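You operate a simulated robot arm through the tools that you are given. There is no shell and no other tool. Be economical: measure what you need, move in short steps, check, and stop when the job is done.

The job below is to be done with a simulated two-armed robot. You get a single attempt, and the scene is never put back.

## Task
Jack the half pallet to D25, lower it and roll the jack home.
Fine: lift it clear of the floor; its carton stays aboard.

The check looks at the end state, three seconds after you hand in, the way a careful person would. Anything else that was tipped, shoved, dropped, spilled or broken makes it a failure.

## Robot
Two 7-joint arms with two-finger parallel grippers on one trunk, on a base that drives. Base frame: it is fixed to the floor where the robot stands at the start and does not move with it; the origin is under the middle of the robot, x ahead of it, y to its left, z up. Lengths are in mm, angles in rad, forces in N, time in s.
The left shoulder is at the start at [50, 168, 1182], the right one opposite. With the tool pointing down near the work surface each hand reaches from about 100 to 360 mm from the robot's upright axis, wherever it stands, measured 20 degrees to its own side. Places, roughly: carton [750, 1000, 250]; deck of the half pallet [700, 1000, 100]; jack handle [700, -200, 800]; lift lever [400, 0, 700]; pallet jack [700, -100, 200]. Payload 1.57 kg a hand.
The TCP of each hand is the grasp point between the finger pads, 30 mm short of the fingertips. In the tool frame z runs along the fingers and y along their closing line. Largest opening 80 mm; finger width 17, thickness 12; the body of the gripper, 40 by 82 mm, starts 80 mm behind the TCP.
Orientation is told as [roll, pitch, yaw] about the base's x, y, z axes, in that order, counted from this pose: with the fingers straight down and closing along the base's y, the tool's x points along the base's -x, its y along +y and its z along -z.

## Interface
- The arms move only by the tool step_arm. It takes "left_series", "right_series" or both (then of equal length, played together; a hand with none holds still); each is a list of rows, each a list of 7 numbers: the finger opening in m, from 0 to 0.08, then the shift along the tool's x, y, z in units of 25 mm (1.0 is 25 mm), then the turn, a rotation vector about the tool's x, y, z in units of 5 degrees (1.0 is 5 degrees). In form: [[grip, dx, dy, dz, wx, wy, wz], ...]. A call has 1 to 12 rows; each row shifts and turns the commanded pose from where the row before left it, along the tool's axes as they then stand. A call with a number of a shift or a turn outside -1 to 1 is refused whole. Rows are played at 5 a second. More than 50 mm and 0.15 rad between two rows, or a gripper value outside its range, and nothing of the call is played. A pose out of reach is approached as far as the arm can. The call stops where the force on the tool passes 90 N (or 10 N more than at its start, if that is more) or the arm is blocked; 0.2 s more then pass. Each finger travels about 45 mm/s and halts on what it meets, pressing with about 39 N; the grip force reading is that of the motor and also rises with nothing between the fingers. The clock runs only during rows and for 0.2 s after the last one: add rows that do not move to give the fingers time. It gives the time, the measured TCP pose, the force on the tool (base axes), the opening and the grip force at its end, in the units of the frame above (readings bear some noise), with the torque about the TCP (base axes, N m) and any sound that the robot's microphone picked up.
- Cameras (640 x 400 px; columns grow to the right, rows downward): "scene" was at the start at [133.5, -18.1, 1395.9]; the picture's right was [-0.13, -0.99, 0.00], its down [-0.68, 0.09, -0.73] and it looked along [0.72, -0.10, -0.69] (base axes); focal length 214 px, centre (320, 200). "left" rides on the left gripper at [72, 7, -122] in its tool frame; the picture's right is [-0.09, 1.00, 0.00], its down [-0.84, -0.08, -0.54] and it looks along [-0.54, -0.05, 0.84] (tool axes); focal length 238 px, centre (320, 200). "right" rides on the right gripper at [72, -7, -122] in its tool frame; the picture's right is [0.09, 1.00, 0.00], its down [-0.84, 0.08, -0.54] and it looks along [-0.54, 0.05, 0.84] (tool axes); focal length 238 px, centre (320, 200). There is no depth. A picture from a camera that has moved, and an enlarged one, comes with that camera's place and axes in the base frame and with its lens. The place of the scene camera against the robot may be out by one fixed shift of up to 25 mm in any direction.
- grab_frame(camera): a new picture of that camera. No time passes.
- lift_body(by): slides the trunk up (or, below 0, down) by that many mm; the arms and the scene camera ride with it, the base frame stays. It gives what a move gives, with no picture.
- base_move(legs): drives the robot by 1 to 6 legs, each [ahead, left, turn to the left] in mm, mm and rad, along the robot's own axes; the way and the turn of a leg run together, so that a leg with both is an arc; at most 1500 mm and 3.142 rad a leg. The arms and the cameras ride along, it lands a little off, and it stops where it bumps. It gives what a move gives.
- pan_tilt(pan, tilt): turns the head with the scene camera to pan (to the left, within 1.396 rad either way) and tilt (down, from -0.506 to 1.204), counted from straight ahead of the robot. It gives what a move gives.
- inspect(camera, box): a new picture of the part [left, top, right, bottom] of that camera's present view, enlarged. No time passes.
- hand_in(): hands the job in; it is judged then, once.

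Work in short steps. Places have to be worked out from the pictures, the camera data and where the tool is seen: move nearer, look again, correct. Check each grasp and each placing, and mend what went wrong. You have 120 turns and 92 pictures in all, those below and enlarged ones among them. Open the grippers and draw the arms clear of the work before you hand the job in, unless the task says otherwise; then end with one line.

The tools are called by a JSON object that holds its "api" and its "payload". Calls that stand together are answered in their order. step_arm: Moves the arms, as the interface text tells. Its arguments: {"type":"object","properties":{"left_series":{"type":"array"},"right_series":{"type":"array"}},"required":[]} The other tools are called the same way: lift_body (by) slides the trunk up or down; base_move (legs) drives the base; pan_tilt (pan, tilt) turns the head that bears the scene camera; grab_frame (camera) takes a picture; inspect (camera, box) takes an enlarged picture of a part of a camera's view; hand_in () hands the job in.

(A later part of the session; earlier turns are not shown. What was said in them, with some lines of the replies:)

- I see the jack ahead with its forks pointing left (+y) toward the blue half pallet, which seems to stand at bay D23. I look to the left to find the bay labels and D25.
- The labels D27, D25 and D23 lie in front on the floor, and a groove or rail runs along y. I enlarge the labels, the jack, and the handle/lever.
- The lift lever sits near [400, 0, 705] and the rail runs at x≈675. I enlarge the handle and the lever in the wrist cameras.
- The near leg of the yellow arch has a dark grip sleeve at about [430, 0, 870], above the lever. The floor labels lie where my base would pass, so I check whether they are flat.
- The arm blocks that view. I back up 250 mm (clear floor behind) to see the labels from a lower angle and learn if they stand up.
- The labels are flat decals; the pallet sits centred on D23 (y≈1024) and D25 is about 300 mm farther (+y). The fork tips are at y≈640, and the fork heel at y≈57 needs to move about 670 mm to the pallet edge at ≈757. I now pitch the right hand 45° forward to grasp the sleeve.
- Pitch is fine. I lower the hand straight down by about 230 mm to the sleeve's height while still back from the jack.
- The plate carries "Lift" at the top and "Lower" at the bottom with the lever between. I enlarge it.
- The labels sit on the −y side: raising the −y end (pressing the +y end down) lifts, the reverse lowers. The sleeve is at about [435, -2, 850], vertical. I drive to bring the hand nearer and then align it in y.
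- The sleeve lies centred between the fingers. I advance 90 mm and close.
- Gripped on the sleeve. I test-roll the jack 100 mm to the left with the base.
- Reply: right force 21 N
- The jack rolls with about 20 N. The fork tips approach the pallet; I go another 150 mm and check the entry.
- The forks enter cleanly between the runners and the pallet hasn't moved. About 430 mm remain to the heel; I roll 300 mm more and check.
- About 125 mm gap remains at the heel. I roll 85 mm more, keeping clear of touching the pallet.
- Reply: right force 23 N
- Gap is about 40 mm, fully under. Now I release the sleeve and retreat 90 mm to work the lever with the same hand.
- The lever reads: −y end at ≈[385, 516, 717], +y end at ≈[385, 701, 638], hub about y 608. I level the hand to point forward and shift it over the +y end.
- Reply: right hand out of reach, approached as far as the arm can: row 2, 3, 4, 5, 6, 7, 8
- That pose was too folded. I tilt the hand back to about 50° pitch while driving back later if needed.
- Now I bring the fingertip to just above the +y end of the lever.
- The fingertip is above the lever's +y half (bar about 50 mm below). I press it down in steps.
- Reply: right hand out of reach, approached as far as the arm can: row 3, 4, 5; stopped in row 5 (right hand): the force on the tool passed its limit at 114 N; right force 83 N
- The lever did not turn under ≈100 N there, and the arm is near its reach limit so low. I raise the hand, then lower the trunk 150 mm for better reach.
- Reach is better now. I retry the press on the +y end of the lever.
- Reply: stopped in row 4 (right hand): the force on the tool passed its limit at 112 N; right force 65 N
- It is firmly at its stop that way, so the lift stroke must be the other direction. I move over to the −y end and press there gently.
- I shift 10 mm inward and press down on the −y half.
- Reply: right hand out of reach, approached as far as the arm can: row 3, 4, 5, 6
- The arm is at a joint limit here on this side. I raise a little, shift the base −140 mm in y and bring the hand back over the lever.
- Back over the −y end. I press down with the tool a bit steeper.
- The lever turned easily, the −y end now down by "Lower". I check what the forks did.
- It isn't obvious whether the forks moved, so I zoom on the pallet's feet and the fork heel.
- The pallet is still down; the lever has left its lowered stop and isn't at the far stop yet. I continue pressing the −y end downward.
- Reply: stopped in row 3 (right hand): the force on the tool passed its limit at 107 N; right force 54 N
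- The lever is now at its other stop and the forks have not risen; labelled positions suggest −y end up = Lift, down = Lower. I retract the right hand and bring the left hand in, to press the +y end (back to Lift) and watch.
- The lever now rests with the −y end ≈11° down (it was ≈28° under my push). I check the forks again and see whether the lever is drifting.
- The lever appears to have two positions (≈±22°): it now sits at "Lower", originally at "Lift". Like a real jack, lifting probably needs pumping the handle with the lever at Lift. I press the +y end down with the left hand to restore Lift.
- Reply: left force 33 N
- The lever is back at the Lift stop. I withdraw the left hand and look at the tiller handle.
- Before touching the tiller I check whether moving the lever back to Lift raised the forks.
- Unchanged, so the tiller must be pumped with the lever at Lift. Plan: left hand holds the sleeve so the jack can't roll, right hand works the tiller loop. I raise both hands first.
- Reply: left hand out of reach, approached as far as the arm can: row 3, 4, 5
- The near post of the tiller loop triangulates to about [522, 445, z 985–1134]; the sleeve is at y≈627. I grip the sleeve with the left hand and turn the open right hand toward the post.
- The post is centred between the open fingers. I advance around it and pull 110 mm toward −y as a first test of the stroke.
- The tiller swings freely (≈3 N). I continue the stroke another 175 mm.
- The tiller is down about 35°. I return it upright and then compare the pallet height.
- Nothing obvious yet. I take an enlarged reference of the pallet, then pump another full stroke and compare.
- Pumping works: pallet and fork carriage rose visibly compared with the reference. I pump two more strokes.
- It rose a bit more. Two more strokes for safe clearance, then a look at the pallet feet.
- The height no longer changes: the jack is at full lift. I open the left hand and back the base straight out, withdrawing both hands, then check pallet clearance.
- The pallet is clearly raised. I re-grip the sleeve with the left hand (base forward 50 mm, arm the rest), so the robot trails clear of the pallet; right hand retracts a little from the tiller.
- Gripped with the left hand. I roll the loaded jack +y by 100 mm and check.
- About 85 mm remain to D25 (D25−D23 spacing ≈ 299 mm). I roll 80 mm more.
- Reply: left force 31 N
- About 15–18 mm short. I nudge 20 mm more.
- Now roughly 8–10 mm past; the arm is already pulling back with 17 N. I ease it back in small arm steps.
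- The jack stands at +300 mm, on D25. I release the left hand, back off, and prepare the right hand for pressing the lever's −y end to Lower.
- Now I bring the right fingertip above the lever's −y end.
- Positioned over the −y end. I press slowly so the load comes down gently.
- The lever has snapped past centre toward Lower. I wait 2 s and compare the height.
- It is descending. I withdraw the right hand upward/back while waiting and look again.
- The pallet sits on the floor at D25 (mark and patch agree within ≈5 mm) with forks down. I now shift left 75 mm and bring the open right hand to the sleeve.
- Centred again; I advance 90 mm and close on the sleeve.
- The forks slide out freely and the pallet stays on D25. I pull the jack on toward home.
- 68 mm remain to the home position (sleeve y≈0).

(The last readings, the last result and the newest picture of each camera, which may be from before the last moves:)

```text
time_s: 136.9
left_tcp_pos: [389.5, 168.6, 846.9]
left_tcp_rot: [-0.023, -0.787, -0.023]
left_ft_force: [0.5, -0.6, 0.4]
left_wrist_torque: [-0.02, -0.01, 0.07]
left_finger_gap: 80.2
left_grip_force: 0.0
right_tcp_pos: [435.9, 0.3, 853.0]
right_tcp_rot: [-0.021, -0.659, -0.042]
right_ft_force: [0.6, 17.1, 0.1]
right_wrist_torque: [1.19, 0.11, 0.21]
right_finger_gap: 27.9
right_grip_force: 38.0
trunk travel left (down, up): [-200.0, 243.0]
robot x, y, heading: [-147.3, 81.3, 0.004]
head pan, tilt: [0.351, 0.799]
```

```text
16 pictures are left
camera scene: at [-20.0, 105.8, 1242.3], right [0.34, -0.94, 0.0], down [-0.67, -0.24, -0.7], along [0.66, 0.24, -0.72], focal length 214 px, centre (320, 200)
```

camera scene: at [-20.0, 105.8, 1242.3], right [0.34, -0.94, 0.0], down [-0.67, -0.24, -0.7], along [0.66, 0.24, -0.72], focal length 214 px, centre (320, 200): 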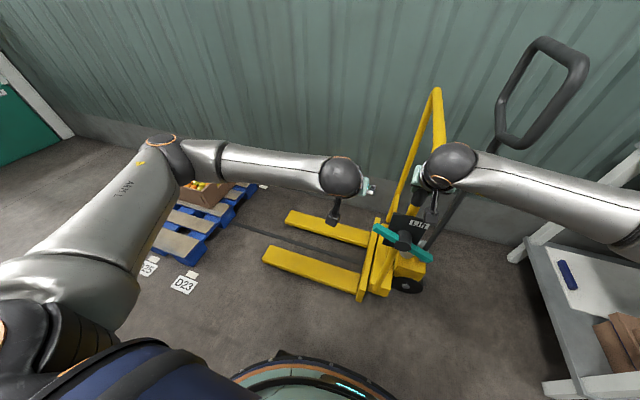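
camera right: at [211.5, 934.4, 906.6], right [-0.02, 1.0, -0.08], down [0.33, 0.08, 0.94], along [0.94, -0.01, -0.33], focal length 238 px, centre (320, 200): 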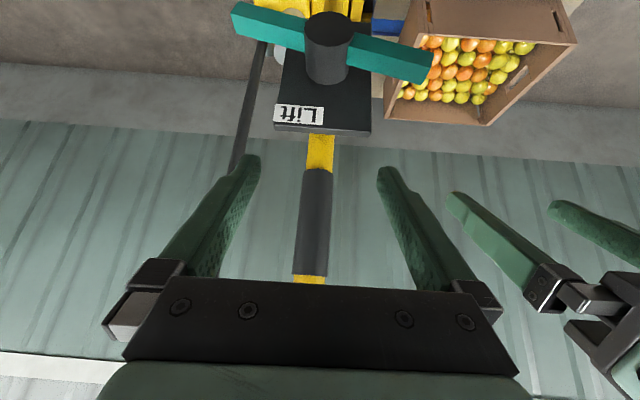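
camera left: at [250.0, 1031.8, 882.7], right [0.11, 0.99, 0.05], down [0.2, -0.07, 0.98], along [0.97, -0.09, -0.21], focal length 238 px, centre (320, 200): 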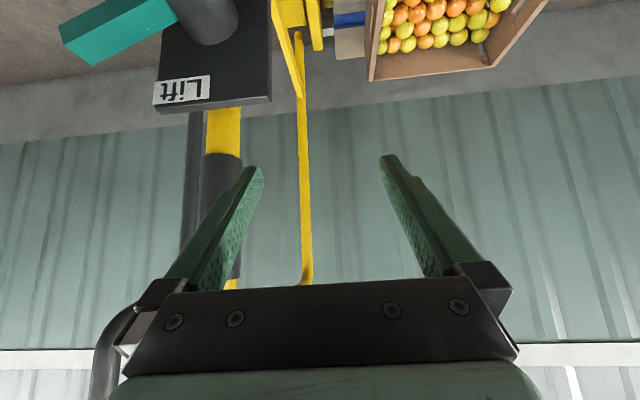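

The jack is home (sleeve y≈0). I release the sleeve, back away and verify everything.

{"api": "step_arm", "payload": {"right_series": [[0.08, 0, 0, 0, 0, 0, 0], [0.08, 0, 0, 0, 0, 0, 0], [0.08, 0, 0, 0, 0, 0, 0], [0.08, 0, 0, 0, 0, 0, 0], [0.08, 0, 0, 0, 0, 0, 0]]}}

{"api": "base_move", "payload": {"legs": [[-250, 0, 0]]}}

{"api": "grab_frame", "payload": {"camera": "scene"}}

{"api": "inspect", "payload": {"camera": "right", "box": [160, 0, 640, 300]}}

```text
time_s: 138.1
left_tcp_pos: [390.0, 167.9, 846.9]
left_tcp_rot: [-0.021, -0.788, -0.025]
left_ft_force: [-0.3, 0.5, 0.5]
left_wrist_torque: [-0.01, 0.01, 0.01]
left_finger_gap: 80.3
left_grip_force: 0.0
right_tcp_pos: [436.1, -0.5, 852.4]
right_tcp_rot: [-0.019, -0.659, -0.043]
right_ft_force: [-0.2, -0.9, 0.9]
right_wrist_torque: [-0.03, 0.01, -0.01]
right_finger_gap: 80.0
right_grip_force: 0.1
trunk travel left (down, up): [-200.0, 243.0]
robot x, y, heading: [-145.6, 85.5, -0.004]
head pan, tilt: [0.351, 0.799]
```

```text
time_s: 139.8
left_tcp_pos: [148.1, 166.4, 846.4]
left_tcp_rot: [-0.02, -0.786, -0.029]
left_ft_force: [-0.3, -0.8, 0.1]
left_wrist_torque: [-0.01, 0.01, 0.01]
left_finger_gap: 79.9
left_grip_force: 0.0
right_tcp_pos: [194.1, -1.5, 852.5]
right_tcp_rot: [-0.019, -0.66, -0.046]
right_ft_force: [0.6, 0.7, 0.4]
right_wrist_torque: [0.01, -0.02, 0.01]
right_finger_gap: 79.7
right_grip_force: 0.1
trunk travel left (down, up): [-200.0, 243.0]
robot x, y, heading: [-390.4, 84.7, -0.007]
head pan, tilt: [0.351, 0.799]
```

```text
15 pictures are left
camera scene: at [-260.8, 105.5, 1242.4], right [0.34, -0.94, 0.0], down [-0.67, -0.24, -0.7], along [0.66, 0.23, -0.72], focal length 214 px, centre (320, 200)
```

scene: 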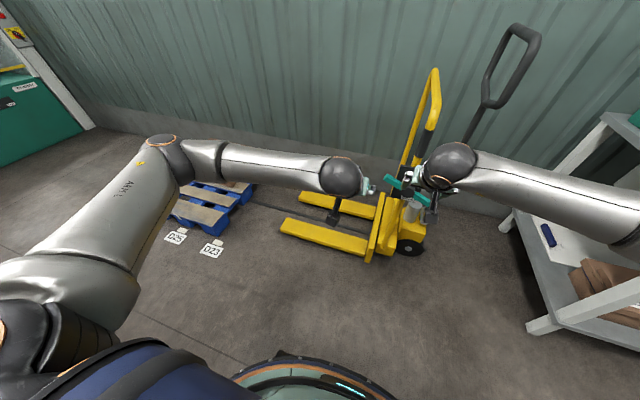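

```text
1.33 times, centred on (400, 150) of right
camera zoom: at [61.6, 0.6, 904.8], right [-0.01, 1.0, -0.07], down [0.33, 0.07, 0.94], along [0.94, -0.01, -0.33], focal length 318 px, centre (213, 267)
```

zoom: 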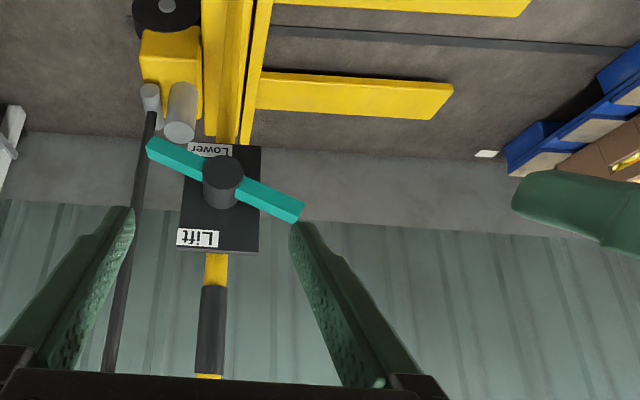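

The jack looks home with forks down. I drive left for one check of the pallet and carton at D25.

{"api": "base_move", "payload": {"legs": [[0, 750, 0]]}}

{"api": "grab_frame", "payload": {"camera": "scene"}}

{"api": "inspect", "payload": {"camera": "scene", "box": [150, 150, 430, 300]}}

```text
time_s: 146.7
left_tcp_pos: [151.2, 903.0, 846.6]
left_tcp_rot: [-0.021, -0.788, -0.024]
left_ft_force: [0.4, -0.3, 0.9]
left_wrist_torque: [-0.02, 0.01, -0.01]
left_finger_gap: 80.0
left_grip_force: 0.0
right_tcp_pos: [197.4, 735.6, 851.6]
right_tcp_rot: [-0.019, -0.659, -0.045]
right_ft_force: [-0.3, 0.4, 0.4]
right_wrist_torque: [0.04, 0.02, -0.01]
right_finger_gap: 79.7
right_grip_force: 0.1
trunk travel left (down, up): [-200.0, 243.0]
robot x, y, heading: [-381.9, 819.7, -0.007]
head pan, tilt: [0.351, 0.799]
```

```text
13 pictures are left
camera scene: at [-256.9, 840.0, 1242.3], right [0.34, -0.94, 0.0], down [-0.67, -0.24, -0.7], along [0.66, 0.24, -0.72], focal length 214 px, centre (320, 200)
```

scene: 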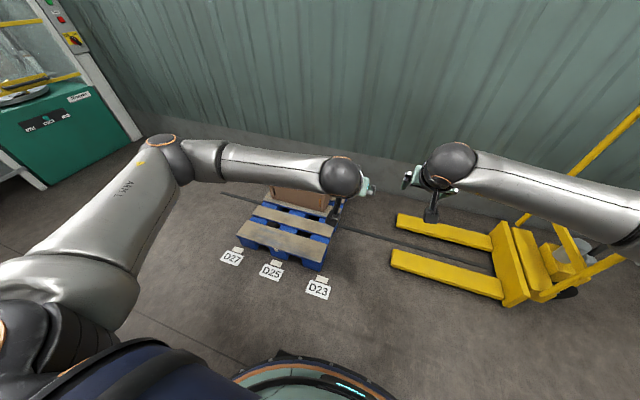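

```text
2.29 times, centred on (290, 225) of scene
camera zoom: at [-256.9, 840.0, 1242.3], right [0.34, -0.94, 0.0], down [-0.67, -0.24, -0.7], along [0.66, 0.24, -0.72], focal length 490 px, centre (389, 143)
```

zoom: 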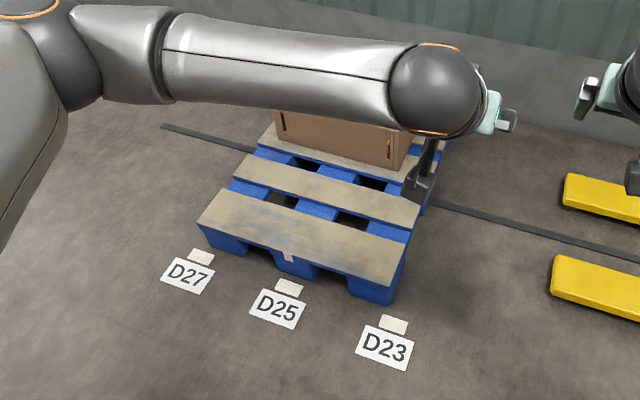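

The pallet's mark is aligned with the D25 patch, the carton is aboard, the jack is home with forks down, and both hands are open and clear. I hand in.

{"api": "hand_in", "payload": {}}

```text
The job is handed in.
```

The half pallet was jacked clear of the floor, rolled to D25 and lowered there, about 5 mm from the mark by my measurement. Its carton is still aboard. The jack is back at its home position with the forks down; its lift lever, which started at Lift, is left at Lower.
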